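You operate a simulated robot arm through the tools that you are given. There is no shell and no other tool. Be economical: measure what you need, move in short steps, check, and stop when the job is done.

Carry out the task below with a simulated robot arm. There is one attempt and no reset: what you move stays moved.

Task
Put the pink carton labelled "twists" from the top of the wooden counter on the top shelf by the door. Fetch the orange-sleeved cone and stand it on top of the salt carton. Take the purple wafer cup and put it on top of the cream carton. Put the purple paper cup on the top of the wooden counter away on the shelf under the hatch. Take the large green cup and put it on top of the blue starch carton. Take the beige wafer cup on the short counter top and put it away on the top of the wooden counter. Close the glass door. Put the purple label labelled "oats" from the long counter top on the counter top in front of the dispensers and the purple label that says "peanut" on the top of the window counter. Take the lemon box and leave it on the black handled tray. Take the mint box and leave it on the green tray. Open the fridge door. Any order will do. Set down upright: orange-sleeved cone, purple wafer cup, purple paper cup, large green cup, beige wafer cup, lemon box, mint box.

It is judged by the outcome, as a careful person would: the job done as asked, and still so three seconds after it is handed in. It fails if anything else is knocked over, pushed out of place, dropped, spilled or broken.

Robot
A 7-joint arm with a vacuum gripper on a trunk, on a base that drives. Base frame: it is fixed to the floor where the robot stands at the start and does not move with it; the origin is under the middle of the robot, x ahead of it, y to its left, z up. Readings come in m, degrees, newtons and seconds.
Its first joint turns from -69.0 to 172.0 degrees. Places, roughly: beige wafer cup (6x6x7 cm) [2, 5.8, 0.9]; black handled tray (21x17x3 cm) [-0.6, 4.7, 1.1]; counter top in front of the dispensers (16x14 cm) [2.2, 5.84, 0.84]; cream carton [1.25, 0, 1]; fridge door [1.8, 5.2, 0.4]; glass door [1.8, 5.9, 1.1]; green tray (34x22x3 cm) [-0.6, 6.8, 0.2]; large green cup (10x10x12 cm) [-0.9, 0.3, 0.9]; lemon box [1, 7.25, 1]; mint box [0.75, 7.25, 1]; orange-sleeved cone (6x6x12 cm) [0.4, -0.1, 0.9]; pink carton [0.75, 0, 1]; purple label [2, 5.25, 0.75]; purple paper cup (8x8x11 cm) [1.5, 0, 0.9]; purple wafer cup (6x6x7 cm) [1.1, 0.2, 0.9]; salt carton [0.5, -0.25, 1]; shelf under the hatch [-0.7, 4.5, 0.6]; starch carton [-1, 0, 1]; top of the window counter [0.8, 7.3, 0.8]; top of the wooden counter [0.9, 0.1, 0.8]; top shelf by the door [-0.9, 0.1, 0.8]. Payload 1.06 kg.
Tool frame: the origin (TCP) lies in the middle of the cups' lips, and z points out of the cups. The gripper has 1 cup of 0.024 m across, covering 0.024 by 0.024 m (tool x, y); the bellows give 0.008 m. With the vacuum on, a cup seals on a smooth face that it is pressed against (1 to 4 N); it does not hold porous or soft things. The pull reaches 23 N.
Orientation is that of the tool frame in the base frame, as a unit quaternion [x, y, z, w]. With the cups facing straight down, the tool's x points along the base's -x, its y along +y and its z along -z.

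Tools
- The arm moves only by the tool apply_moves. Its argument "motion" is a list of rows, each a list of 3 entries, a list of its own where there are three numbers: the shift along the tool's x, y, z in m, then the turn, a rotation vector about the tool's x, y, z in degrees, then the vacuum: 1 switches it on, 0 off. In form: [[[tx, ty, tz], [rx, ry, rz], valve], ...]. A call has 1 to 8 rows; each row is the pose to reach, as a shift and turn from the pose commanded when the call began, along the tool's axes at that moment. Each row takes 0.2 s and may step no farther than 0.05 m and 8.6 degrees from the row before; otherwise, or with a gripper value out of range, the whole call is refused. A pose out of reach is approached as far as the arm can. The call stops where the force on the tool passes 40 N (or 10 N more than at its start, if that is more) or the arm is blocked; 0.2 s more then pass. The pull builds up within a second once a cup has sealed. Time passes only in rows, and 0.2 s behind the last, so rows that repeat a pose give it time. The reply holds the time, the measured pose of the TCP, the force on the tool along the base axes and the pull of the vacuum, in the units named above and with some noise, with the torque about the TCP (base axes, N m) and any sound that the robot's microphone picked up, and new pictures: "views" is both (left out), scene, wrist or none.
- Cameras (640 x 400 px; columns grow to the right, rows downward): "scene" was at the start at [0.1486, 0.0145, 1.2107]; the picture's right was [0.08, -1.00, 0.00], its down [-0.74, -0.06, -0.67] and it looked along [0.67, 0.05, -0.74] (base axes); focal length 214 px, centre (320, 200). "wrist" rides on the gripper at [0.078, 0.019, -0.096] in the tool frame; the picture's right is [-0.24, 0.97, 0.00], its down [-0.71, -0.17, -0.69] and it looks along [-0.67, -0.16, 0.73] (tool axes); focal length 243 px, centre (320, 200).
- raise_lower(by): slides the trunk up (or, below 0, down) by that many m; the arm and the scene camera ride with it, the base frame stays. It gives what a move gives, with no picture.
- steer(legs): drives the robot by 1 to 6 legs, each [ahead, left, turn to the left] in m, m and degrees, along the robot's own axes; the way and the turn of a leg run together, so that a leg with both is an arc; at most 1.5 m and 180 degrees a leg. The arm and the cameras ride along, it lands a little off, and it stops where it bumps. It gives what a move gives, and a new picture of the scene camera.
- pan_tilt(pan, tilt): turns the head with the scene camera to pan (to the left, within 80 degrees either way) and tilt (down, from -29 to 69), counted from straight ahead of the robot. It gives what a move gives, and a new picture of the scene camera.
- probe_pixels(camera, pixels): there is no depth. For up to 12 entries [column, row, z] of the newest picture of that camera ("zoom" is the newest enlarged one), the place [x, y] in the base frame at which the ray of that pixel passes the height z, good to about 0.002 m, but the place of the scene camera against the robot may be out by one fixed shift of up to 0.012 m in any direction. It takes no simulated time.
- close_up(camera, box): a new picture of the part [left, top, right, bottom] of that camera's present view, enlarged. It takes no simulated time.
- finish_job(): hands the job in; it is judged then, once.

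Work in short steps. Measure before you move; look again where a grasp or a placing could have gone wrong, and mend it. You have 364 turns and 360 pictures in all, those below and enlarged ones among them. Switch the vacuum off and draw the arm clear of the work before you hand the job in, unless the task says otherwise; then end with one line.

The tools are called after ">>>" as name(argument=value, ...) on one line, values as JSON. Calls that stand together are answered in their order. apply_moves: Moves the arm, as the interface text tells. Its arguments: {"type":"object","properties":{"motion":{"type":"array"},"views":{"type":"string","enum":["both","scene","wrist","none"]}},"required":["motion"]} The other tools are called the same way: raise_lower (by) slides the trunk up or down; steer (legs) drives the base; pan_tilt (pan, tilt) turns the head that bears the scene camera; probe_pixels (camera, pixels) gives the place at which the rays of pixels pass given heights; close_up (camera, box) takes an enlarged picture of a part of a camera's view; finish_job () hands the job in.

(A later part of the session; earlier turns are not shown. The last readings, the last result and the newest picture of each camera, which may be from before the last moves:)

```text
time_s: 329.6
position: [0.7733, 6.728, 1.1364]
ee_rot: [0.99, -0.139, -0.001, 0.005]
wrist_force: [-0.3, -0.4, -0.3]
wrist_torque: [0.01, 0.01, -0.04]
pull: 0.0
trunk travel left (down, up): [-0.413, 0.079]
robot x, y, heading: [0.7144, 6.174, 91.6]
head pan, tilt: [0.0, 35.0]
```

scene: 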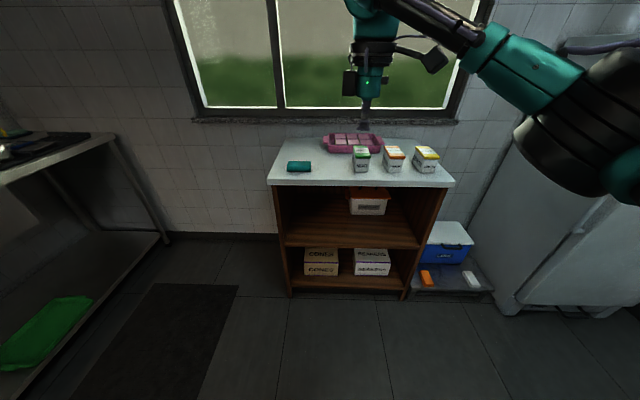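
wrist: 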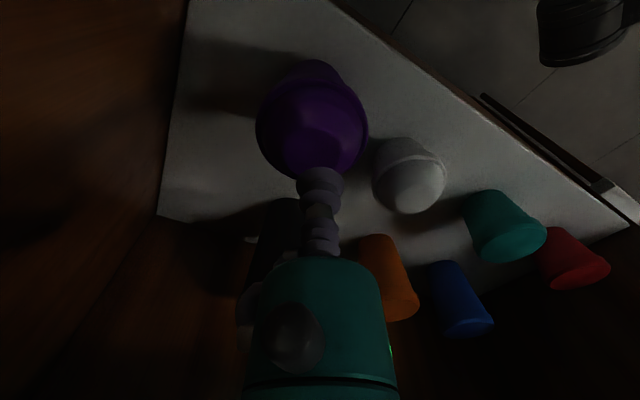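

I zoom on the three boxes and probe them.

>>> close_up(camera="scene", box=[260, 110, 460, 210])

>>> probe_pixels(camera="scene", pixels=[[267, 182, 0.82], [454, 185, 0.82], [281, 140, 0.82], [360, 150, 0.94], [394, 151, 0.94], [427, 151, 0.94], [360, 172, 0.82], [424, 173, 0.82], [352, 140, 0.84]])

```text
3.20 times, centred on (360, 160) of scene
```

zoom: 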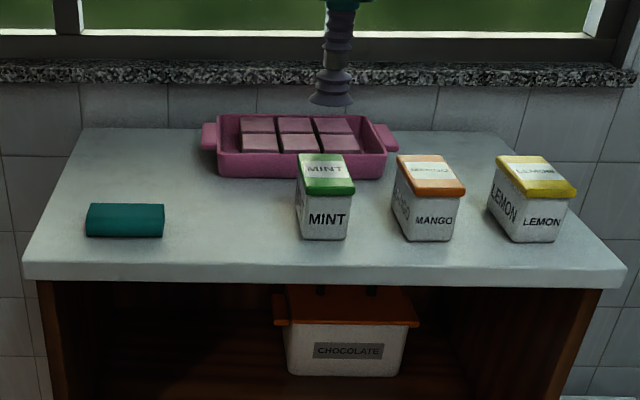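

```text
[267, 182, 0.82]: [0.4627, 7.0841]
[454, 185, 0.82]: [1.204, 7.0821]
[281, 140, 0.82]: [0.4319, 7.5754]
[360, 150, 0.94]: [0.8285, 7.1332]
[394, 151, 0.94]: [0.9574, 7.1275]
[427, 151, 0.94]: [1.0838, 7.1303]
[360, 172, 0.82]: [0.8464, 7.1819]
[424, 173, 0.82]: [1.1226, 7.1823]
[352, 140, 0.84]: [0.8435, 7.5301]
```

Mint at ≈(0.84,7.2), lemon at ≈(1.11,7.2). I check the fridge's left face for elbow clearance.

>>> probe_pixels(camera="scene", pixels=[[500, 315, 0.0], [470, 240, 0.2], [515, 145, 1.1], [412, 295, 0.05], [490, 290, 0.05]])

>>> steer(legs=[[0.43, -0.23, -1.6]])

>>> apply_moves(motion=[[[0, 0, 0], [0, 0, 0], 0]], views="both")

```text
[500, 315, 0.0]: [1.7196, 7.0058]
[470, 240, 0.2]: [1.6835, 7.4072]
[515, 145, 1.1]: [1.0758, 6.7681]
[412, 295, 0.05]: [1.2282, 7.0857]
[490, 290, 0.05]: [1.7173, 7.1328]
```

```text
time_s: 332.4
position: [0.9991, 7.1578, 1.1353]
ee_rot: [0.989, -0.147, -0.002, 0.005]
wrist_force: [-0.1, 0.4, -0.5]
wrist_torque: [0.02, -0.02, -0.02]
pull: 0.1
trunk travel left (down, up): [-0.413, 0.079]
robot x, y, heading: [0.9274, 6.6087, 91.0]
head pan, tilt: [0.0, 35.0]
```

scene: 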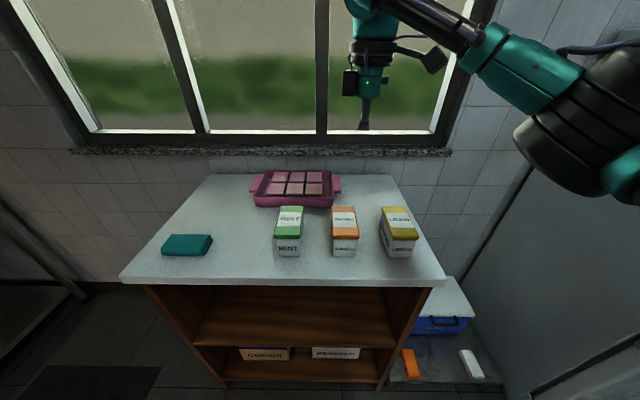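

```text
time_s: 332.8
position: [0.9992, 7.1575, 1.1358]
ee_rot: [0.989, -0.147, -0.001, 0.005]
wrist_force: [0.5, 0.7, 0.0]
wrist_torque: [-0.03, 0.0, 0.0]
pull: 0.1
trunk travel left (down, up): [-0.413, 0.079]
robot x, y, heading: [0.9311, 6.6089, 90.7]
head pan, tilt: [0.0, 35.0]
```

scene: 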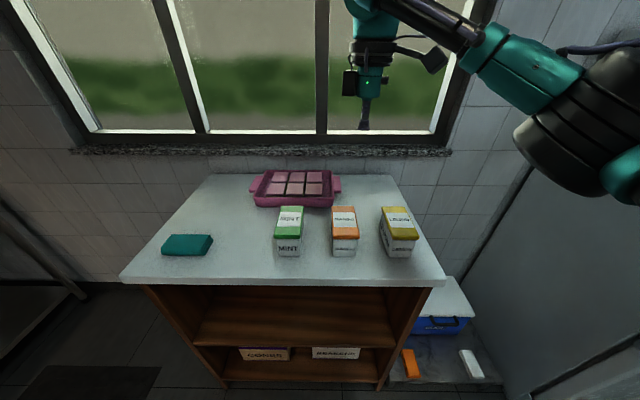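
wrist: 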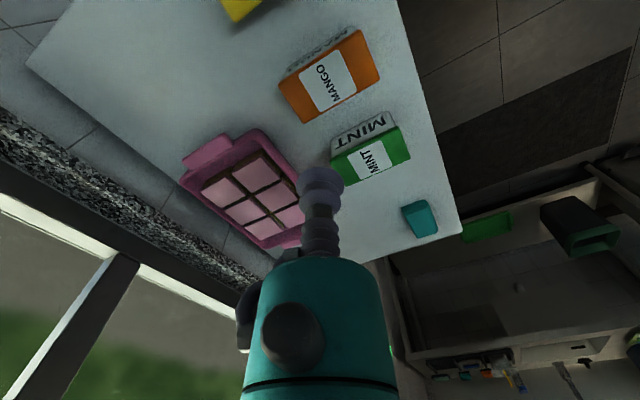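

I triangulate lid heights using the mint and lemon lids in both cameras.

>>> probe_pixels(camera="wrist", pixels=[[375, 157, 0.9], [375, 157, 0.92], [375, 157, 0.94], [328, 82, 0.9], [328, 82, 0.92]])

>>> probe_pixels(camera="scene", pixels=[[290, 221, 0.9], [290, 221, 0.92], [344, 222, 0.9], [344, 222, 0.92], [398, 222, 0.9], [398, 222, 0.92], [289, 256, 0.82], [398, 257, 0.82]])

>>> close_up(camera="scene", box=[250, 180, 430, 280])

```text
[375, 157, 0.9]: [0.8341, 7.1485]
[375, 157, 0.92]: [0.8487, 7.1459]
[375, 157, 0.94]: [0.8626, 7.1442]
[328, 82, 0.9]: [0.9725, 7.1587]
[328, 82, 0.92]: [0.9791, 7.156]
```

```text
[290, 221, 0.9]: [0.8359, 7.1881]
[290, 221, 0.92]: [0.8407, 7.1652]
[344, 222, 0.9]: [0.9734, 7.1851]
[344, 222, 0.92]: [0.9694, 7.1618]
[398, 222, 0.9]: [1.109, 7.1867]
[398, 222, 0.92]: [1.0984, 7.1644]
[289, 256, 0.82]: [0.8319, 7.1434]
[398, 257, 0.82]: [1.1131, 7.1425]
```

```text
3.56 times, centred on (340, 230) of scene
```

zoom: 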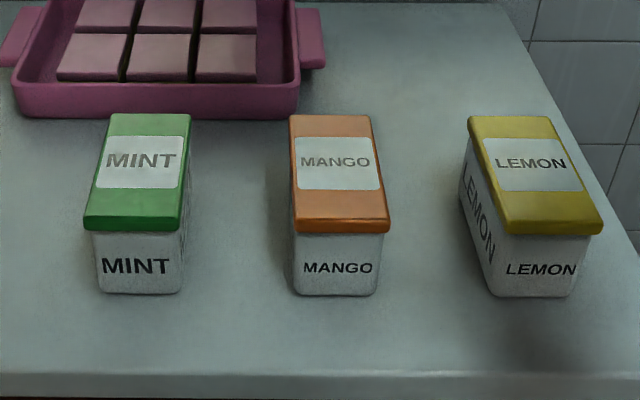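

Lemon lid centre ≈(1.108,7.167), z≈0.91. I move over it and lower 0.1 for a near look.

>>> steer(legs=[[0.008, -0.109, 0]])

>>> raise_lower(by=-0.12)

>>> apply_moves(motion=[[[0, 0, 0], [0, 0, 0], 0]], views="wrist")

```text
time_s: 334.4
position: [1.1018, 7.1683, 1.1359]
ee_rot: [0.989, -0.148, -0.002, 0.005]
wrist_force: [0.7, 0.2, 0.2]
wrist_torque: [0.02, 0.03, 0.0]
pull: 0.0
trunk travel left (down, up): [-0.413, 0.079]
robot x, y, heading: [1.0282, 6.6188, 90.7]
head pan, tilt: [0.0, 35.0]
```

scene: 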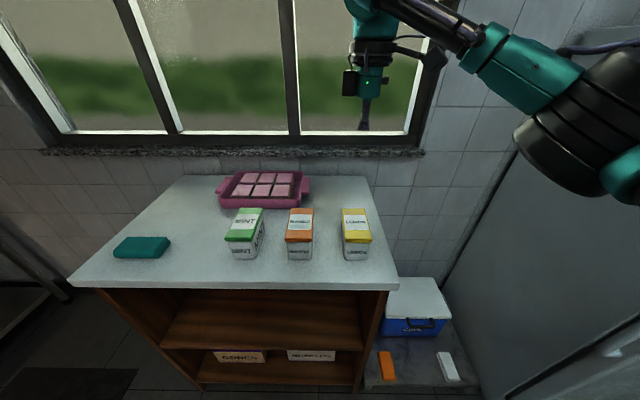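

```text
time_s: 335.9
position: [1.1039, 7.1676, 1.0173]
ee_rot: [0.989, -0.147, -0.001, 0.004]
wrist_force: [0.6, 0.4, -0.1]
wrist_torque: [-0.01, 0.03, -0.03]
pull: 0.0
trunk travel left (down, up): [-0.293, 0.199]
robot x, y, heading: [1.0334, 6.6215, 90.8]
head pan, tilt: [0.0, 35.0]
```

```text
time_s: 336.3
position: [1.1037, 7.1675, 1.017]
ee_rot: [0.989, -0.147, -0.001, 0.005]
wrist_force: [0.3, 0.8, 0.0]
wrist_torque: [0.0, -0.01, 0.0]
pull: 0.1
trunk travel left (down, up): [-0.293, 0.199]
robot x, y, heading: [1.0327, 6.6187, 90.8]
head pan, tilt: [0.0, 35.0]
```

wrist: 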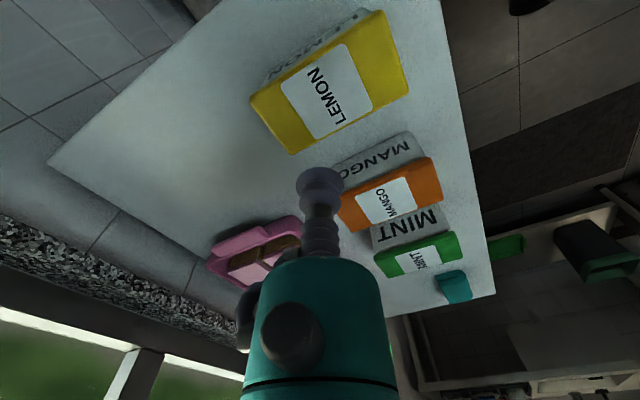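

I probe the lemon lid's centre (≈(333,89)).

>>> probe_pixels(camera="wrist", pixels=[[333, 89, 0.91], [333, 89, 0.92], [333, 89, 0.9], [251, 97, 0.91], [409, 92, 0.91]])

```text
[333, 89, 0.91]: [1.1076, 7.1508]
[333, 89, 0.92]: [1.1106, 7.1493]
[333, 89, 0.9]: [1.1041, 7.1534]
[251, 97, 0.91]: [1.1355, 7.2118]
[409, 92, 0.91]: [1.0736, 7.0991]
```

Offset (0.004,-0.014). I lower 0.07, correct and press with vacuum.

>>> raise_lower(by=-0.07)

>>> apply_moves(motion=[[[0.008, 0.012, 0.008], [0, 0, 0], 1], [[0.008, 0.012, 0.016], [0, 0, 0], 1], [[0.008, 0.012, 0.023], [0, 0, 0], 1], [[0.008, 0.012, 0.028], [0, 0, 0], 1], [[0.008, 0.012, 0.033], [0, 0, 0], 1]], views="wrist")

```text
time_s: 337.4
position: [1.1016, 7.1673, 0.9461]
ee_rot: [0.989, -0.147, -0.002, 0.005]
wrist_force: [-0.1, -0.2, -0.7]
wrist_torque: [-0.01, -0.01, 0.01]
pull: 0.1
trunk travel left (down, up): [-0.223, 0.269]
robot x, y, heading: [1.0256, 6.6192, 90.6]
head pan, tilt: [0.0, 35.0]
```

```text
time_s: 338.6
position: [1.1068, 7.1523, 0.9156]
ee_rot: [0.989, -0.147, -0.003, 0.003]
wrist_force: [-2.0, 10.5, 27.8]
wrist_torque: [-0.13, -0.07, 0.05]
pull: 22.9
trunk travel left (down, up): [-0.223, 0.269]
robot x, y, heading: [1.031, 6.6201, 90.4]
head pan, tilt: [0.0, 35.0]
```

wrist: 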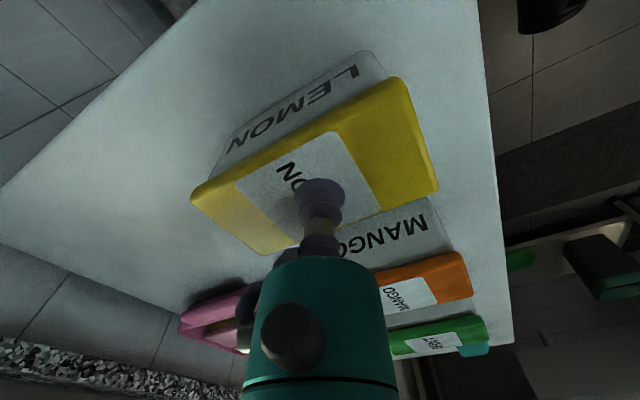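

Sealed. I lift and check that the whole box comes along.

>>> raise_lower(by=0.24)

>>> apply_moves(motion=[[[0, 0, 0], [0, 0, 0], 1]], views="scene")

```text
time_s: 341.1
position: [1.1065, 7.1538, 1.153]
ee_rot: [0.989, -0.147, -0.002, 0.006]
wrist_force: [0.3, 0.4, -2.9]
wrist_torque: [0.0, -0.01, 0.02]
pull: 22.7
trunk travel left (down, up): [-0.463, 0.029]
robot x, y, heading: [1.0335, 6.6182, 90.7]
head pan, tilt: [0.0, 35.0]
```

```text
time_s: 341.5
position: [1.1073, 7.1537, 1.1536]
ee_rot: [0.989, -0.147, -0.002, 0.005]
wrist_force: [0.3, -0.1, -3.2]
wrist_torque: [0.01, 0.03, 0.01]
pull: 22.7
trunk travel left (down, up): [-0.463, 0.029]
robot x, y, heading: [1.0306, 6.6182, 90.6]
head pan, tilt: [0.0, 35.0]
```

scene: 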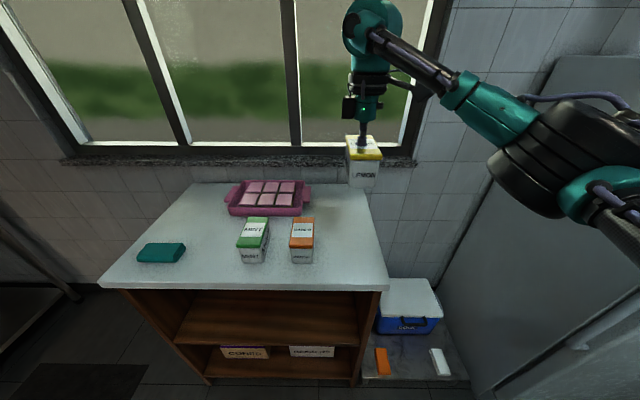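

Lemon box held. I back off and drive to the hatch: back 0.6, left 0.5, back 1.3, then turn left 90°.

>>> steer(legs=[[-0.6, 0, 0], [-0.2, 0.5, 0], [-1.15, 0, 0], [0, 0, 89.4]])

>>> apply_moves(motion=[[[0, 0, -0.04], [0, 0, 0], 1], [[0, 0, -0.08], [0, 0, 0], 1]], views="scene")

```text
time_s: 358.4
position: [0.0232, 4.7872, 1.1537]
ee_rot: [0.806, 0.592, 0.003, 0.006]
wrist_force: [-0.7, -0.6, -3.0]
wrist_torque: [-0.01, -0.04, 0.0]
pull: 23.2
trunk travel left (down, up): [-0.463, 0.029]
robot x, y, heading: [0.561, 4.7054, -179.6]
head pan, tilt: [0.0, 35.0]
```

scene: 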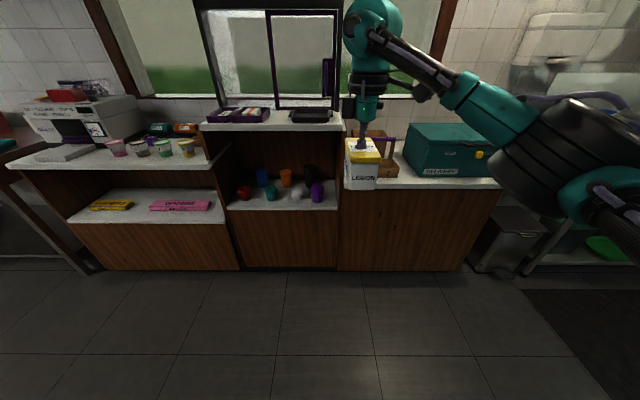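

```text
time_s: 359.0
position: [0.0233, 4.7868, 1.2341]
ee_rot: [0.806, 0.593, 0.001, 0.004]
wrist_force: [0.0, 0.6, -2.0]
wrist_torque: [-0.03, 0.0, 0.0]
pull: 23.0
trunk travel left (down, up): [-0.463, 0.029]
robot x, y, heading: [0.5599, 4.7094, -179.6]
head pan, tilt: [0.0, 35.0]
```

scene: 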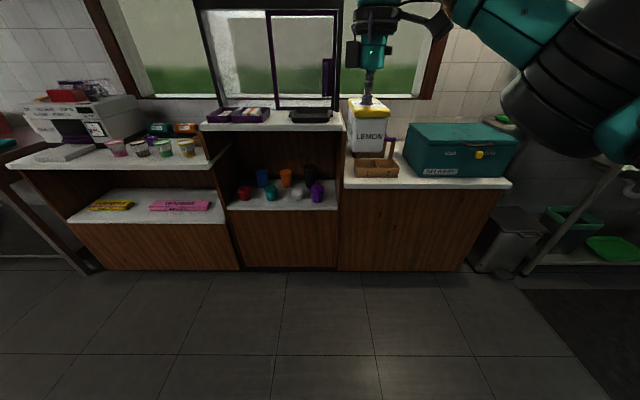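

z 1.234 now. I approach: ahead 0.4, left 0.12, and look at the tray.

>>> steer(legs=[[0.4, 0.12, 0]])

>>> close_up(camera="scene", box=[200, 80, 400, 200])

```text
time_s: 361.6
position: [-0.3794, 4.6642, 1.2336]
ee_rot: [0.805, 0.594, 0.002, 0.005]
wrist_force: [0.6, 0.2, -3.8]
wrist_torque: [-0.02, -0.04, -0.01]
pull: 22.8
trunk travel left (down, up): [-0.463, 0.029]
robot x, y, heading: [0.1569, 4.5885, -179.4]
head pan, tilt: [0.0, 35.0]
```

scene: 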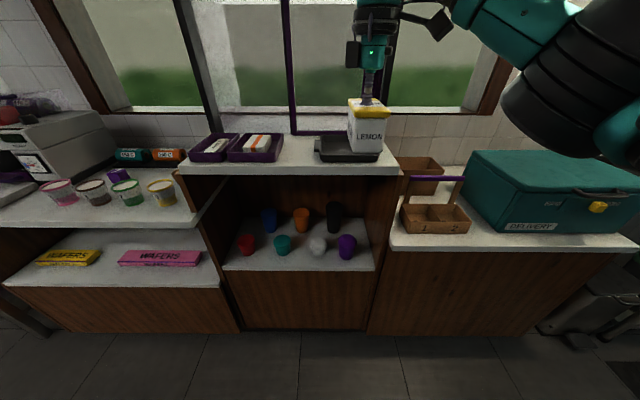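

```text
3.20 times, centred on (300, 140) of scene
```

zoom: 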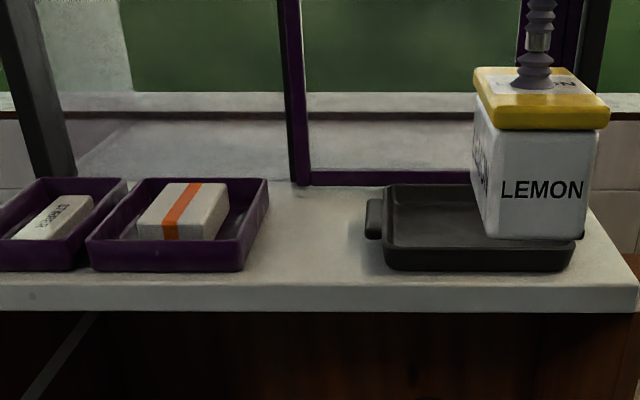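

I probe the tray's corners and the counter's front edge to fix heights.

>>> probe_pixels(camera="scene", pixels=[[300, 166.5, 1.05], [300, 166.5, 1.04], [321.2, 161.2, 1.05], [378, 161.9, 1.05], [321.9, 135.3, 1.08], [375, 135.3, 1.08], [321, 155, 1.08], [379, 155.5, 1.08]])

```text
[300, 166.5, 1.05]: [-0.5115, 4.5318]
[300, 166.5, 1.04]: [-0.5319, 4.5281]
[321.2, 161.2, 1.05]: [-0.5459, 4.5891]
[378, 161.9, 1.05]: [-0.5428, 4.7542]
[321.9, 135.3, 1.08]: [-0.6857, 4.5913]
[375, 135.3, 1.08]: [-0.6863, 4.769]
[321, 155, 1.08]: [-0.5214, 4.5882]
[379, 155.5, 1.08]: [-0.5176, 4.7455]
```

Tray centre ≈(-0.615,4.67), counter z 1.05. I move so the box is over it (TCP x ≈ -0.605).

>>> steer(legs=[[0.15, -0.006, 0]])

>>> steer(legs=[[0.075, -0.002, 0]])

>>> close_up(camera="scene", box=[260, 40, 460, 220])

```text
time_s: 363.0
position: [-0.531, 4.6684, 1.2324]
ee_rot: [0.804, 0.594, 0.002, 0.004]
wrist_force: [-0.1, 0.2, -2.4]
wrist_torque: [-0.02, -0.05, -0.01]
pull: 22.4
trunk travel left (down, up): [-0.463, 0.029]
robot x, y, heading: [0.0055, 4.5874, -179.4]
head pan, tilt: [0.0, 35.0]
```

scene: 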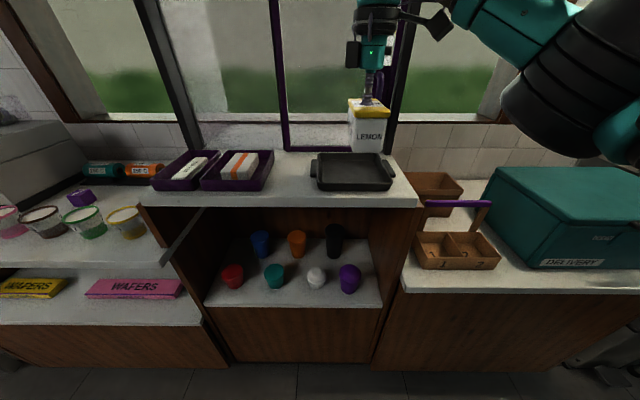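

```text
time_s: 364.0
position: [-0.6047, 4.6682, 1.2327]
ee_rot: [0.804, 0.595, 0.003, 0.006]
wrist_force: [-1.1, -0.4, -3.0]
wrist_torque: [0.01, 0.0, 0.01]
pull: 22.7
trunk travel left (down, up): [-0.463, 0.029]
robot x, y, heading: [-0.0667, 4.5956, -179.4]
head pan, tilt: [0.0, 35.0]
```

scene: 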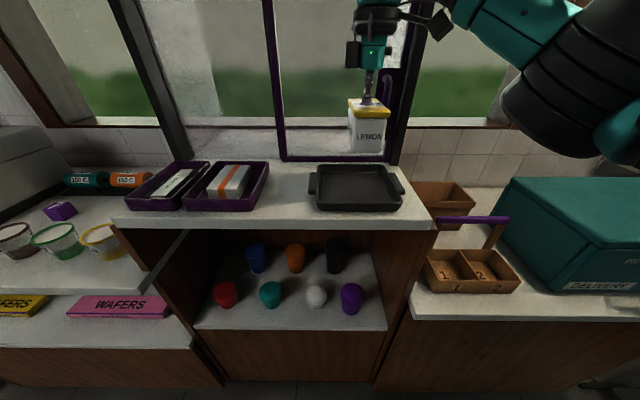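

```text
2.22 times, centred on (360, 130) of scene
```

zoom: 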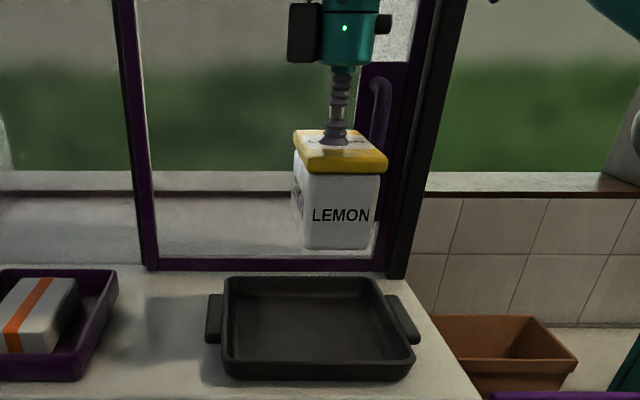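

I compare tray rim corners and the box's bottom front edge in this view.

>>> probe_pixels(camera="scene", pixels=[[315.9, 202, 1.08], [401.9, 202, 1.08], [317.2, 165.5, 1.08], [382.5, 165.5, 1.08], [355, 152.3, 1.135], [385.5, 152, 1.135]])

```text
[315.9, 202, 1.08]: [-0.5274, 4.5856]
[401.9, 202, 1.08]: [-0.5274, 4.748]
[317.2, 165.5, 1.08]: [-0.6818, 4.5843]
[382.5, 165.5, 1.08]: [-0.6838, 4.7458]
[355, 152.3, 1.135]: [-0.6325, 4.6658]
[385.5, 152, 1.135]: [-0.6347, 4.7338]
```

Box fits inside the tray's floor (margins >1 cm). I lower 0.06, then small steps.

>>> raise_lower(by=-0.06)

>>> apply_moves(motion=[[[0, 0, 0.004], [0, 0, 0], 1]], views="scene")

>>> close_up(camera="scene", box=[280, 60, 440, 220])

```text
time_s: 365.0
position: [-0.6035, 4.6676, 1.1728]
ee_rot: [0.804, 0.594, 0.003, 0.005]
wrist_force: [-0.4, 0.5, -3.5]
wrist_torque: [0.0, -0.01, -0.02]
pull: 23.0
trunk travel left (down, up): [-0.403, 0.089]
robot x, y, heading: [-0.0642, 4.5917, -179.4]
head pan, tilt: [0.0, 35.0]
```

```text
time_s: 365.4
position: [-0.6041, 4.6687, 1.169]
ee_rot: [0.804, 0.594, 0.003, 0.006]
wrist_force: [-0.5, -0.4, -3.2]
wrist_torque: [-0.01, 0.01, 0.01]
pull: 22.0
trunk travel left (down, up): [-0.403, 0.089]
robot x, y, heading: [-0.0656, 4.588, -179.1]
head pan, tilt: [0.0, 35.0]
```

scene: 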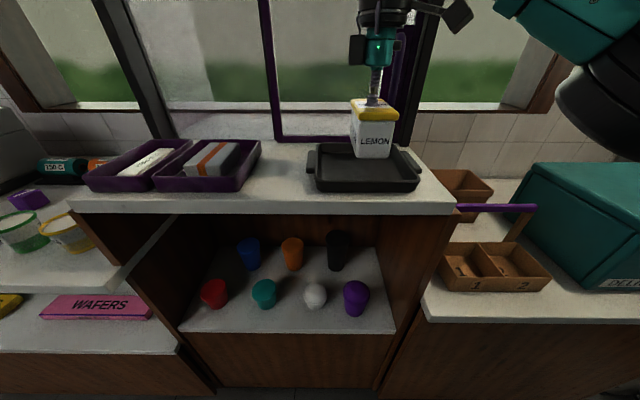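

```text
2.50 times, centred on (360, 140) of scene
```

zoom: 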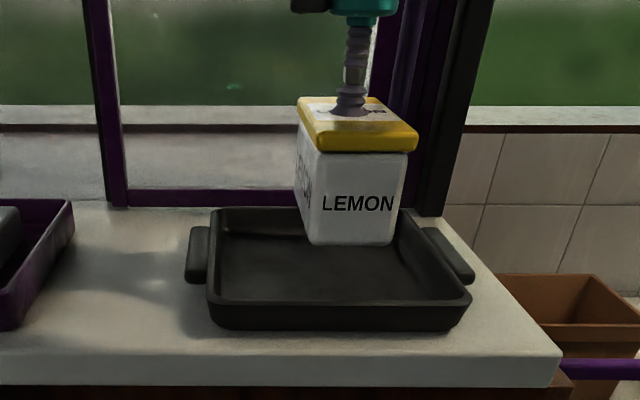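

The box looks far back in the tray; I probe both with the right heights.

>>> probe_pixels(camera="scene", pixels=[[356, 157.2, 1.07], [390, 156.4, 1.07], [356, 157.2, 1.08], [390, 156.4, 1.08], [316, 180, 1.08], [420, 180, 1.08], [317, 143.5, 1.08], [395, 143.5, 1.08], [372, 104, 1.169]])

>>> apply_moves(motion=[[[0, 0, 0], [0, 0, 0], 1]], views="wrist")

```text
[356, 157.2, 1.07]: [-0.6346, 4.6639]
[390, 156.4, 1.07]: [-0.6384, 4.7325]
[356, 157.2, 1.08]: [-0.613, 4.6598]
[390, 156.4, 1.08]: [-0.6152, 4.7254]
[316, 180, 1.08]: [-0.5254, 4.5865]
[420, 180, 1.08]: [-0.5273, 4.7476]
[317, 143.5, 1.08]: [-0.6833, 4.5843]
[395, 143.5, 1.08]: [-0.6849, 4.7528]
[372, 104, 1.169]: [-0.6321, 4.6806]
```

```text
time_s: 365.8
position: [-0.6045, 4.668, 1.1688]
ee_rot: [0.804, 0.595, 0.003, 0.005]
wrist_force: [0.3, -0.3, -1.9]
wrist_torque: [0.03, 0.04, -0.03]
pull: 22.9
trunk travel left (down, up): [-0.403, 0.089]
robot x, y, heading: [-0.0663, 4.5862, -179.4]
head pan, tilt: [0.0, 35.0]
```

wrist: 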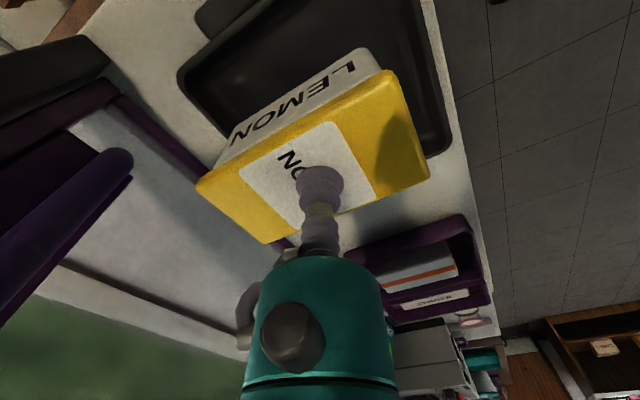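

The wrist view shows the box bottom inside the tray with margin on all sides (slightly to the back). I nudge 8 mm toward +x and lower slowly.

>>> apply_moves(motion=[[[0.0023, 0.0077, 0.003], [0, 0, 0], 1], [[0.0023, 0.0077, 0.008], [0, 0, 0], 1], [[0.0023, 0.0077, 0.012], [0, 0, 0], 1], [[0.0023, 0.0077, 0.016], [0, 0, 0], 1]], views="none")

```text
time_s: 366.8
position: [-0.5958, 4.6674, 1.1533]
ee_rot: [0.804, 0.595, 0.003, 0.005]
wrist_force: [-0.7, 0.2, -2.7]
wrist_torque: [0.0, -0.02, -0.02]
pull: 23.1
trunk travel left (down, up): [-0.403, 0.089]
robot x, y, heading: [-0.0675, 4.588, -179.5]
head pan, tilt: [0.0, 35.0]
```

>>> apply_moves(motion=[[[0, 0, 0.004], [0, 0, 0], 1], [[0, 0, 0.008], [0, 0, 0], 1], [[0, 0, 0.011], [0, 0, 0], 1]], views="scene")

>>> close_up(camera="scene", box=[280, 60, 440, 220])

```text
time_s: 367.6
position: [-0.5956, 4.6686, 1.1416]
ee_rot: [0.804, 0.594, 0.003, 0.005]
wrist_force: [0.8, 0.8, -2.2]
wrist_torque: [-0.02, -0.04, 0.01]
pull: 22.8
trunk travel left (down, up): [-0.403, 0.089]
robot x, y, heading: [-0.0676, 4.5872, -179.3]
head pan, tilt: [0.0, 35.0]
```

scene: 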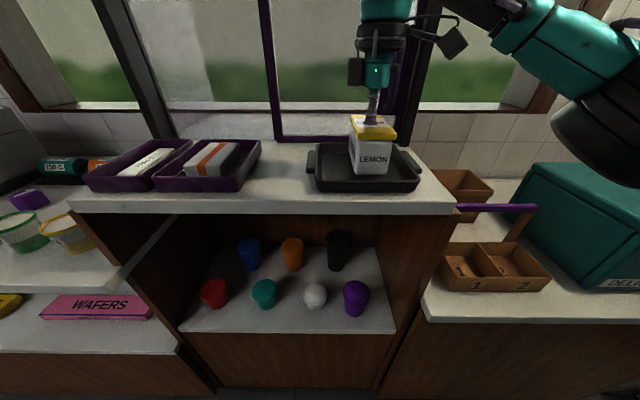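

```text
2.50 times, centred on (360, 140) of scene
```

zoom: 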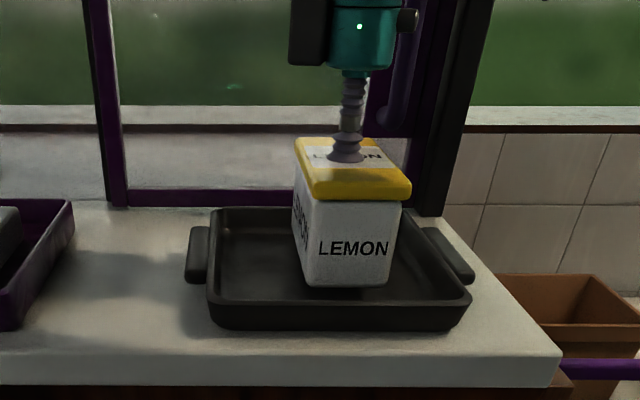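

It sits well inside. I continue down until contact.

>>> apply_moves(motion=[[[0, 0, 0.004], [0, 0, 0], 1], [[0, 0, 0.008], [0, 0, 0], 1], [[0, 0, 0.008], [0, 0, 0], 1]], views="none")

```text
time_s: 368.4
position: [-0.5963, 4.6683, 1.1361]
ee_rot: [0.803, 0.595, 0.002, 0.005]
wrist_force: [0.2, 0.6, -2.0]
wrist_torque: [-0.03, -0.01, -0.02]
pull: 23.5
trunk travel left (down, up): [-0.403, 0.089]
robot x, y, heading: [-0.064, 4.5914, -179.5]
head pan, tilt: [0.0, 35.0]
```

>>> apply_moves(motion=[[[0, 0, 0.003], [0, 0, 0], 1], [[0, 0, 0.006], [0, 0, 0], 1], [[0, 0, 0.006], [0, 0, 0], 1]], views="none")

```text
time_s: 369.2
position: [-0.5955, 4.6684, 1.1293]
ee_rot: [0.804, 0.594, 0.002, 0.004]
wrist_force: [-4.1, -0.1, 11.4]
wrist_torque: [0.0, 0.03, 0.0]
pull: 22.7
trunk travel left (down, up): [-0.403, 0.089]
robot x, y, heading: [-0.0682, 4.5904, -179.5]
head pan, tilt: [0.0, 35.0]
```

Landed (11 N). Release and lift.

>>> apply_moves(motion=[[[0, 0, -0.002], [0, 0, 0], 0], [[0, 0, -0.002], [0, 0, 0], 0], [[0, 0, -0.004], [0, 0, 0], 0], [[0, 0, -0.015], [0, 0, 0], 0], [[0, 0, -0.04], [0, 0, 0], 0], [[0, 0, -0.06], [0, 0, 0], 0]], views="scene")

```text
time_s: 370.6
position: [-0.596, 4.6663, 1.1877]
ee_rot: [0.804, 0.595, 0.003, 0.005]
wrist_force: [-0.3, -0.1, 0.2]
wrist_torque: [0.02, -0.03, 0.01]
pull: 0.2
trunk travel left (down, up): [-0.403, 0.089]
robot x, y, heading: [-0.0675, 4.5914, -179.4]
head pan, tilt: [0.0, 35.0]
```

scene: 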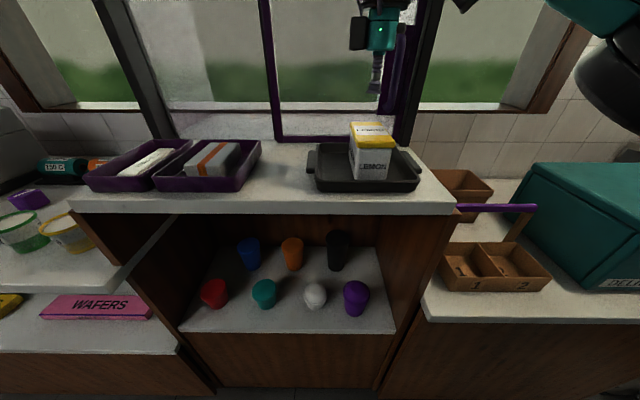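

Lemon done. I return to the window counter for mint.

>>> steer(legs=[[-0.6, 0, 0], [0, 0, -89.8], [1.0, -0.1, 0], [1.0, -0.13, 0]])

>>> apply_moves(motion=[[[0, 0, 0], [0, 0, 0], 0]], views="wrist")

```text
time_s: 387.2
position: [0.689, 7.1035, 1.1881]
ee_rot: [0.992, -0.125, -0.002, 0.006]
wrist_force: [-0.1, -0.1, 0.3]
wrist_torque: [0.02, 0.02, -0.01]
pull: 0.0
trunk travel left (down, up): [-0.403, 0.089]
robot x, y, heading: [0.6332, 6.5697, 93.2]
head pan, tilt: [0.0, 35.0]
```

scene: 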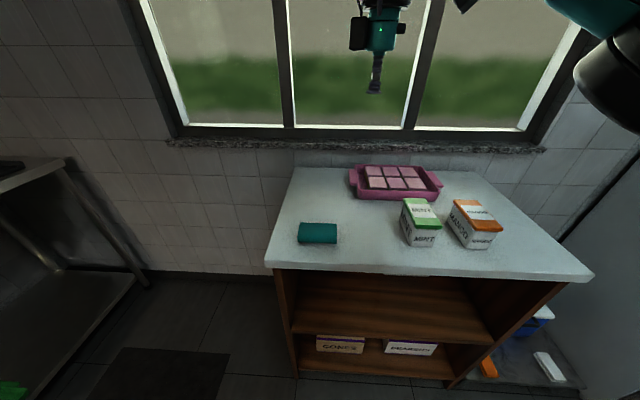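

```text
time_s: 387.6
position: [0.689, 7.1038, 1.1867]
ee_rot: [0.992, -0.124, -0.002, 0.005]
wrist_force: [0.1, 0.2, 0.1]
wrist_torque: [0.01, 0.0, 0.02]
pull: 0.1
trunk travel left (down, up): [-0.403, 0.089]
robot x, y, heading: [0.6333, 6.5716, 93.1]
head pan, tilt: [0.0, 35.0]
```

wrist: 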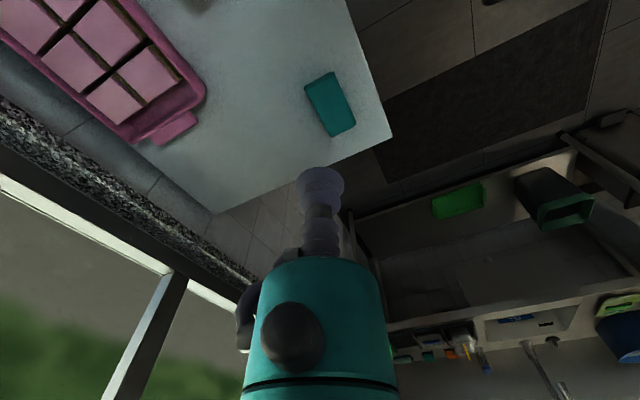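

I move over the mint box (≈(0.847,7.148)) and lower for a near look.

>>> steer(legs=[[0.0365, -0.159, 0]])

>>> raise_lower(by=-0.18)

>>> apply_moves(motion=[[[0, 0, 0], [0, 0, 0], 0]], views="wrist")

```text
time_s: 389.6
position: [0.8441, 7.1487, 1.1874]
ee_rot: [0.992, -0.124, -0.001, 0.004]
wrist_force: [0.5, 0.4, 0.8]
wrist_torque: [-0.02, -0.01, 0.03]
pull: 0.0
trunk travel left (down, up): [-0.403, 0.089]
robot x, y, heading: [0.7875, 6.6196, 93.3]
head pan, tilt: [0.0, 35.0]
```

scene: 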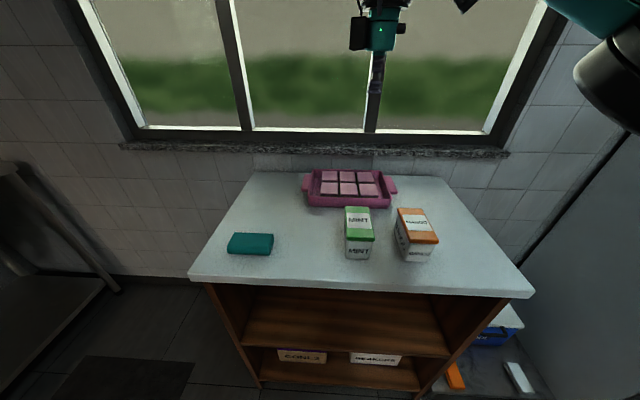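

```text
time_s: 391.6
position: [0.8446, 7.1492, 1.0087]
ee_rot: [0.992, -0.124, -0.001, 0.005]
wrist_force: [0.2, -0.4, 0.3]
wrist_torque: [-0.01, -0.05, 0.0]
pull: 0.0
trunk travel left (down, up): [-0.223, 0.269]
robot x, y, heading: [0.7879, 6.6164, 93.3]
head pan, tilt: [0.0, 35.0]
```

```text
time_s: 392.0
position: [0.844, 7.1488, 1.0079]
ee_rot: [0.992, -0.125, -0.001, 0.006]
wrist_force: [-0.6, -0.2, -0.4]
wrist_torque: [0.0, 0.01, 0.01]
pull: 0.1
trunk travel left (down, up): [-0.223, 0.269]
robot x, y, heading: [0.7911, 6.6161, 93.4]
head pan, tilt: [0.0, 35.0]
```

wrist: 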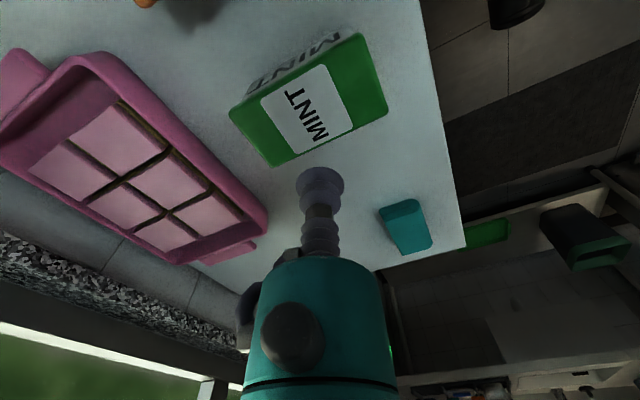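

I probe the mint lid centre (311,104).

>>> probe_pixels(camera="wrist", pixels=[[311, 104, 0.917], [311, 104, 0.905], [229, 110, 0.915], [387, 108, 0.915]])

```text
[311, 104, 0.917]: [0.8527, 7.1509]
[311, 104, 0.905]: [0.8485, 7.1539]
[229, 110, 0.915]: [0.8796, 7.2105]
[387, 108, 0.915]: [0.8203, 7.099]
```

Offset (0.008,0.003). Lower 0.065, correct, press with vacuum.

>>> raise_lower(by=-0.065)

>>> apply_moves(motion=[[[0.007, -0.005, 0.008], [0, 0, 0], 1], [[0.007, -0.005, 0.015], [0, 0, 0], 1], [[0.007, -0.005, 0.021], [0, 0, 0], 1], [[0.007, -0.005, 0.026], [0, 0, 0], 1], [[0.007, -0.005, 0.029], [0, 0, 0], 1]], views="none")

```text
time_s: 393.1
position: [0.8429, 7.1489, 0.9435]
ee_rot: [0.992, -0.125, -0.002, 0.005]
wrist_force: [-0.4, 0.0, 0.2]
wrist_torque: [0.02, 0.0, -0.01]
pull: 0.1
trunk travel left (down, up): [-0.158, 0.334]
robot x, y, heading: [0.7923, 6.6177, 93.2]
head pan, tilt: [0.0, 35.0]
```

```text
time_s: 394.2
position: [0.8521, 7.1519, 0.9163]
ee_rot: [0.992, -0.126, -0.002, 0.003]
wrist_force: [1.6, 4.9, 27.5]
wrist_torque: [0.0, -0.07, -0.11]
pull: 22.7
trunk travel left (down, up): [-0.158, 0.334]
robot x, y, heading: [0.7899, 6.6181, 93.2]
head pan, tilt: [0.0, 35.0]
```

Sealed. I lift, back off and turn to face the sink table.

>>> raise_lower(by=0.2)

>>> steer(legs=[[-0.5, 0, 0], [0, 0, 87], [0.25, -0.45, 0]])

```text
time_s: 396.4
position: [0.8521, 7.1531, 1.1126]
ee_rot: [0.992, -0.125, -0.001, 0.006]
wrist_force: [0.0, -0.7, -2.7]
wrist_torque: [-0.01, 0.0, -0.04]
pull: 22.8
trunk travel left (down, up): [-0.358, 0.134]
robot x, y, heading: [0.7899, 6.6191, 93.4]
head pan, tilt: [0.0, 35.0]
```

```text
time_s: 407.1
position: [0.036, 6.6613, 1.1138]
ee_rot: [0.803, 0.595, 0.003, 0.005]
wrist_force: [0.0, 0.6, -2.6]
wrist_torque: [-0.01, 0.0, 0.01]
pull: 23.0
trunk travel left (down, up): [-0.358, 0.134]
robot x, y, heading: [0.5659, 6.5796, -179.3]
head pan, tilt: [0.0, 35.0]
```

scene: 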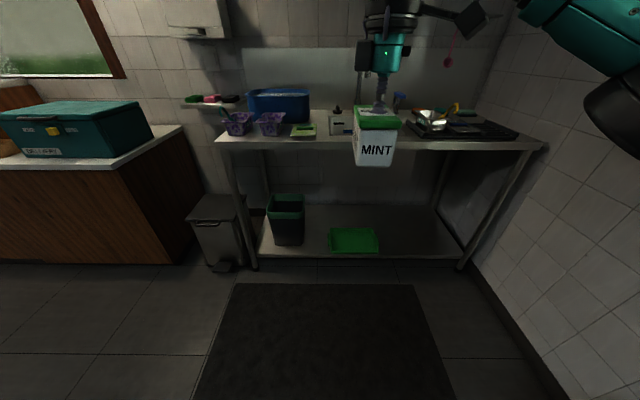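

I measure the green tray and the table's edges.

>>> probe_pixels(camera="scene", pixels=[[333, 253, 0.2], [378, 252, 0.2], [331, 229, 0.2], [377, 228, 0.2], [258, 260, 0.17], [465, 257, 0.17], [217, 142, 0.85], [545, 147, 0.85], [303, 245, 0.2]])

>>> close_up(camera="scene", box=[240, 160, 480, 280])

```text
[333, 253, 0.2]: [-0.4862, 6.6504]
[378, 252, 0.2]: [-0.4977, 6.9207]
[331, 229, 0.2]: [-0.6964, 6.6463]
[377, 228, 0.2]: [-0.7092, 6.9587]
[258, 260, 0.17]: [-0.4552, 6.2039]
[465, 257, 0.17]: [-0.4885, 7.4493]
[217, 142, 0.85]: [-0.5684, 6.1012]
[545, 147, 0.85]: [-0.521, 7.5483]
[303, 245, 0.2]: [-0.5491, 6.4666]
```

```text
2.67 times, centred on (360, 220) of scene
```

zoom: 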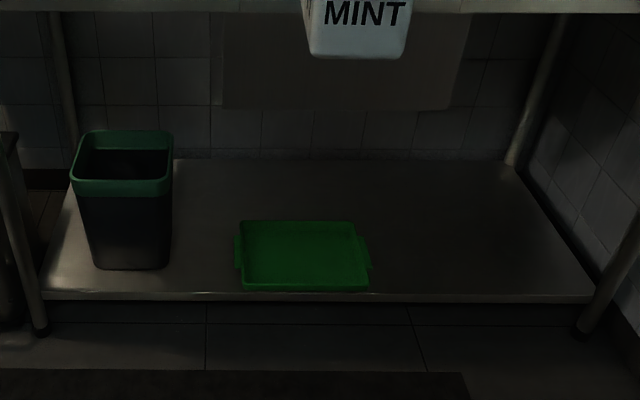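

Tray spans x -0.49…-0.70, y 6.65…6.94. I lower the trunk fully here (open floor) and test how far down the arm can go.

>>> raise_lower(by=-0.345)

>>> apply_moves(motion=[[[0, 0, 0.05], [0, 0, 0], 1], [[0, 0, 0.1], [0, 0, 0], 1], [[0, 0, 0.15], [0, 0, 0], 1], [[0, 0, 0.2], [0, 0, 0], 1], [[0, 0, 0.25], [0, 0, 0], 1]], views="none")

```text
time_s: 410.5
position: [0.0366, 6.6619, 0.7677]
ee_rot: [0.804, 0.595, 0.003, 0.004]
wrist_force: [-0.4, -0.2, -2.8]
wrist_torque: [0.0, 0.01, -0.02]
pull: 22.6
trunk travel left (down, up): [-0.013, 0.479]
robot x, y, heading: [0.5676, 6.5728, -179.1]
head pan, tilt: [0.0, 35.0]
```

```text
time_s: 411.7
position: [0.0404, 6.6612, 0.52]
ee_rot: [0.804, 0.595, 0.002, 0.004]
wrist_force: [0.7, 0.2, -2.3]
wrist_torque: [0.0, 0.01, 0.03]
pull: 22.3
trunk travel left (down, up): [-0.013, 0.479]
robot x, y, heading: [0.5682, 6.5748, -179.3]
head pan, tilt: [0.0, 35.0]
```

In reach. I continue down 0.2.

>>> apply_moves(motion=[[[0, 0, 0.05], [0, 0, 0], 1], [[0, 0, 0.1], [0, 0, 0], 1], [[0, 0, 0.15], [0, 0, 0], 1], [[0, 0, 0.19], [0, 0, 0], 1]], views="scene")

```text
time_s: 412.7
position: [0.0392, 6.66, 0.331]
ee_rot: [0.804, 0.595, 0.002, 0.004]
wrist_force: [0.1, -0.6, -2.8]
wrist_torque: [0.02, 0.02, -0.04]
pull: 23.1
trunk travel left (down, up): [-0.013, 0.479]
robot x, y, heading: [0.5664, 6.577, -179.4]
head pan, tilt: [0.0, 35.0]
```

scene: 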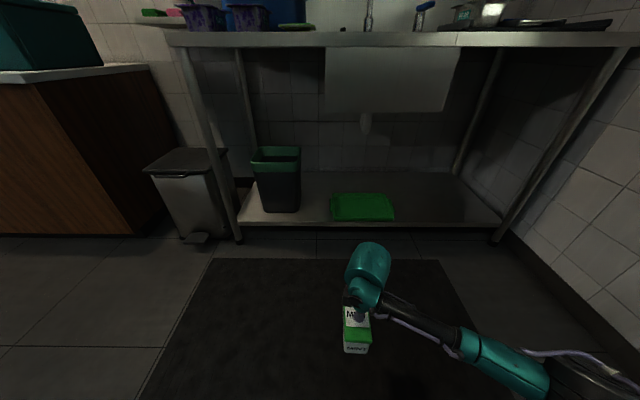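

The arm reaches low enough. I drive in: first ahead 0.4, right 0.13, and check.

>>> steer(legs=[[0.42, -0.135, 0]])

```text
time_s: 415.3
position: [-0.3679, 6.7923, 0.3312]
ee_rot: [0.805, 0.593, 0.003, 0.005]
wrist_force: [0.5, -0.8, -2.7]
wrist_torque: [0.0, -0.01, 0.01]
pull: 23.1
trunk travel left (down, up): [-0.013, 0.479]
robot x, y, heading: [0.157, 6.7034, -179.5]
head pan, tilt: [0.0, 35.0]
```

scene: 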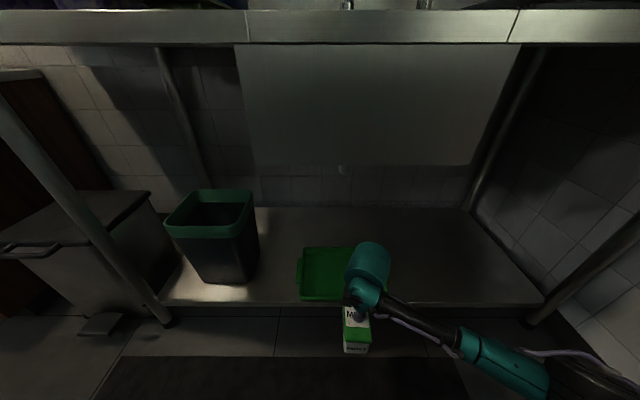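

I re-probe the tray from here.

>>> probe_pixels(camera="scene", pixels=[[302, 299, 0.2], [303, 250, 0.2], [350, 248, 0.2], [392, 285, 0.2], [345, 299, 0.2], [298, 275, 0.2]])

>>> close_up(camera="scene", box=[270, 220, 430, 370])

```text
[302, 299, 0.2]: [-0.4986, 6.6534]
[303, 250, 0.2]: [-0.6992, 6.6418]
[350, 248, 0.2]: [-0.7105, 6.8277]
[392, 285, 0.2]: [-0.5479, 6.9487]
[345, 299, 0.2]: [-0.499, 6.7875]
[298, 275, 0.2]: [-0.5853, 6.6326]
```

```text
2.67 times, centred on (350, 295) of scene
```

zoom: 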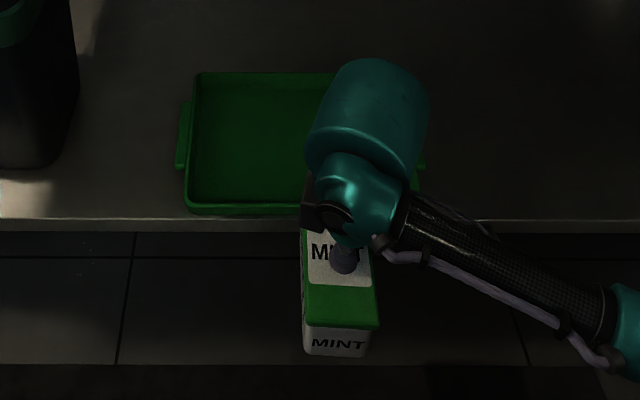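

Tray centre ≈(-0.60,6.79): straight ahead. I drive 0.232 forward.

>>> steer(legs=[[0.23, 0, 0]])

>>> apply_moves(motion=[[[0, 0, 0], [0, 0, 0], 1]], views="wrist")

```text
time_s: 417.1
position: [-0.5997, 6.7876, 0.3315]
ee_rot: [0.805, 0.594, 0.003, 0.005]
wrist_force: [-0.3, -0.1, -3.0]
wrist_torque: [0.04, 0.0, 0.01]
pull: 23.1
trunk travel left (down, up): [-0.013, 0.479]
robot x, y, heading: [-0.0736, 6.7044, -179.8]
head pan, tilt: [0.0, 35.0]
```

scene: 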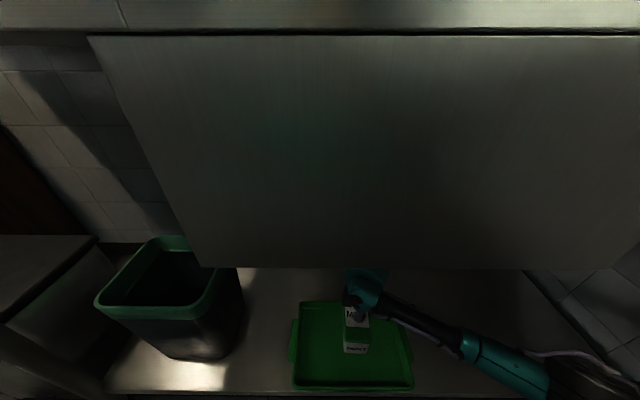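

```text
time_s: 417.5
position: [-0.5991, 6.7887, 0.3317]
ee_rot: [0.805, 0.594, 0.003, 0.004]
wrist_force: [0.2, -0.3, -2.2]
wrist_torque: [-0.02, -0.04, -0.03]
pull: 23.2
trunk travel left (down, up): [-0.013, 0.479]
robot x, y, heading: [-0.072, 6.7024, -179.5]
head pan, tilt: [0.0, 35.0]
```

wrist: 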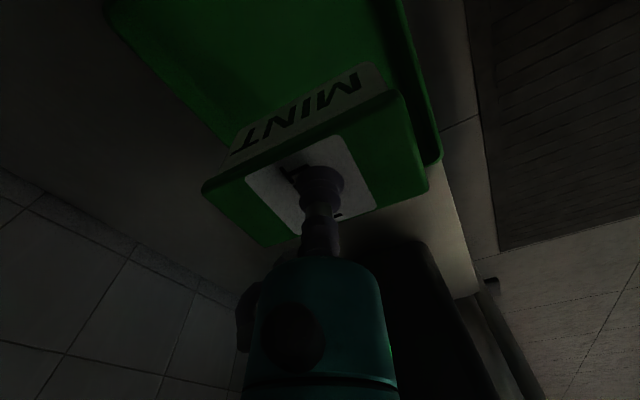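

The box is over the tray. I lower in steps until contact.

>>> apply_moves(motion=[[[0, 0, 0.012], [0, 0, 0], 1], [[0, 0, 0.024], [0, 0, 0], 1], [[0, 0, 0.034], [0, 0, 0], 1], [[0, 0, 0.04], [0, 0, 0], 1], [[0, 0, 0.044], [0, 0, 0], 1]], views="scene")

```text
time_s: 418.7
position: [-0.5998, 6.7875, 0.2871]
ee_rot: [0.804, 0.595, 0.002, 0.005]
wrist_force: [0.0, -0.5, -3.9]
wrist_torque: [0.03, -0.06, 0.01]
pull: 23.1
trunk travel left (down, up): [-0.013, 0.479]
robot x, y, heading: [-0.0677, 6.7026, -179.5]
head pan, tilt: [0.0, 35.0]
```

scene: 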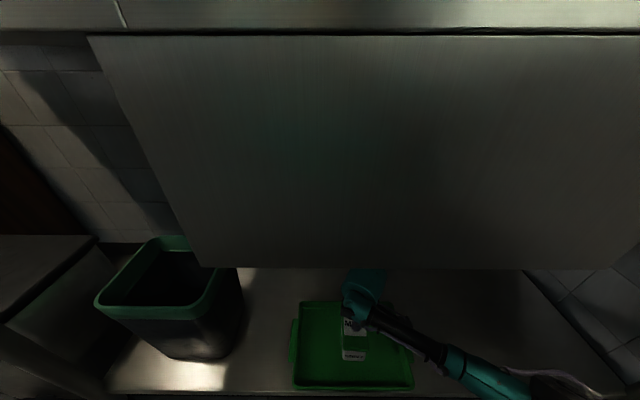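

>>> apply_moves(motion=[[[0, 0, 0.005], [0, 0, 0], 1], [[0, 0, 0.01], [0, 0, 0], 1], [[0, 0, 0.014], [0, 0, 0], 1]], views="none")

```text
time_s: 419.5
position: [-0.6002, 6.7888, 0.2716]
ee_rot: [0.804, 0.594, 0.003, 0.005]
wrist_force: [-0.2, 0.1, -3.2]
wrist_torque: [0.01, -0.02, -0.04]
pull: 22.6
trunk travel left (down, up): [-0.013, 0.479]
robot x, y, heading: [-0.0706, 6.7014, -179.5]
head pan, tilt: [0.0, 35.0]
```

Still hanging (−3 N). I continue in 4 mm steps.

>>> apply_moves(motion=[[[0, 0, 0.004], [0, 0, 0], 1], [[0, 0, 0.008], [0, 0, 0], 1], [[0, 0, 0.011], [0, 0, 0], 1]], views="none")

```text
time_s: 420.3
position: [-0.5986, 6.7897, 0.2626]
ee_rot: [0.805, 0.594, 0.002, 0.004]
wrist_force: [-0.3, -0.4, -2.9]
wrist_torque: [0.01, -0.01, -0.01]
pull: 22.6
trunk travel left (down, up): [-0.013, 0.479]
robot x, y, heading: [-0.0755, 6.7049, -179.5]
head pan, tilt: [0.0, 35.0]
```

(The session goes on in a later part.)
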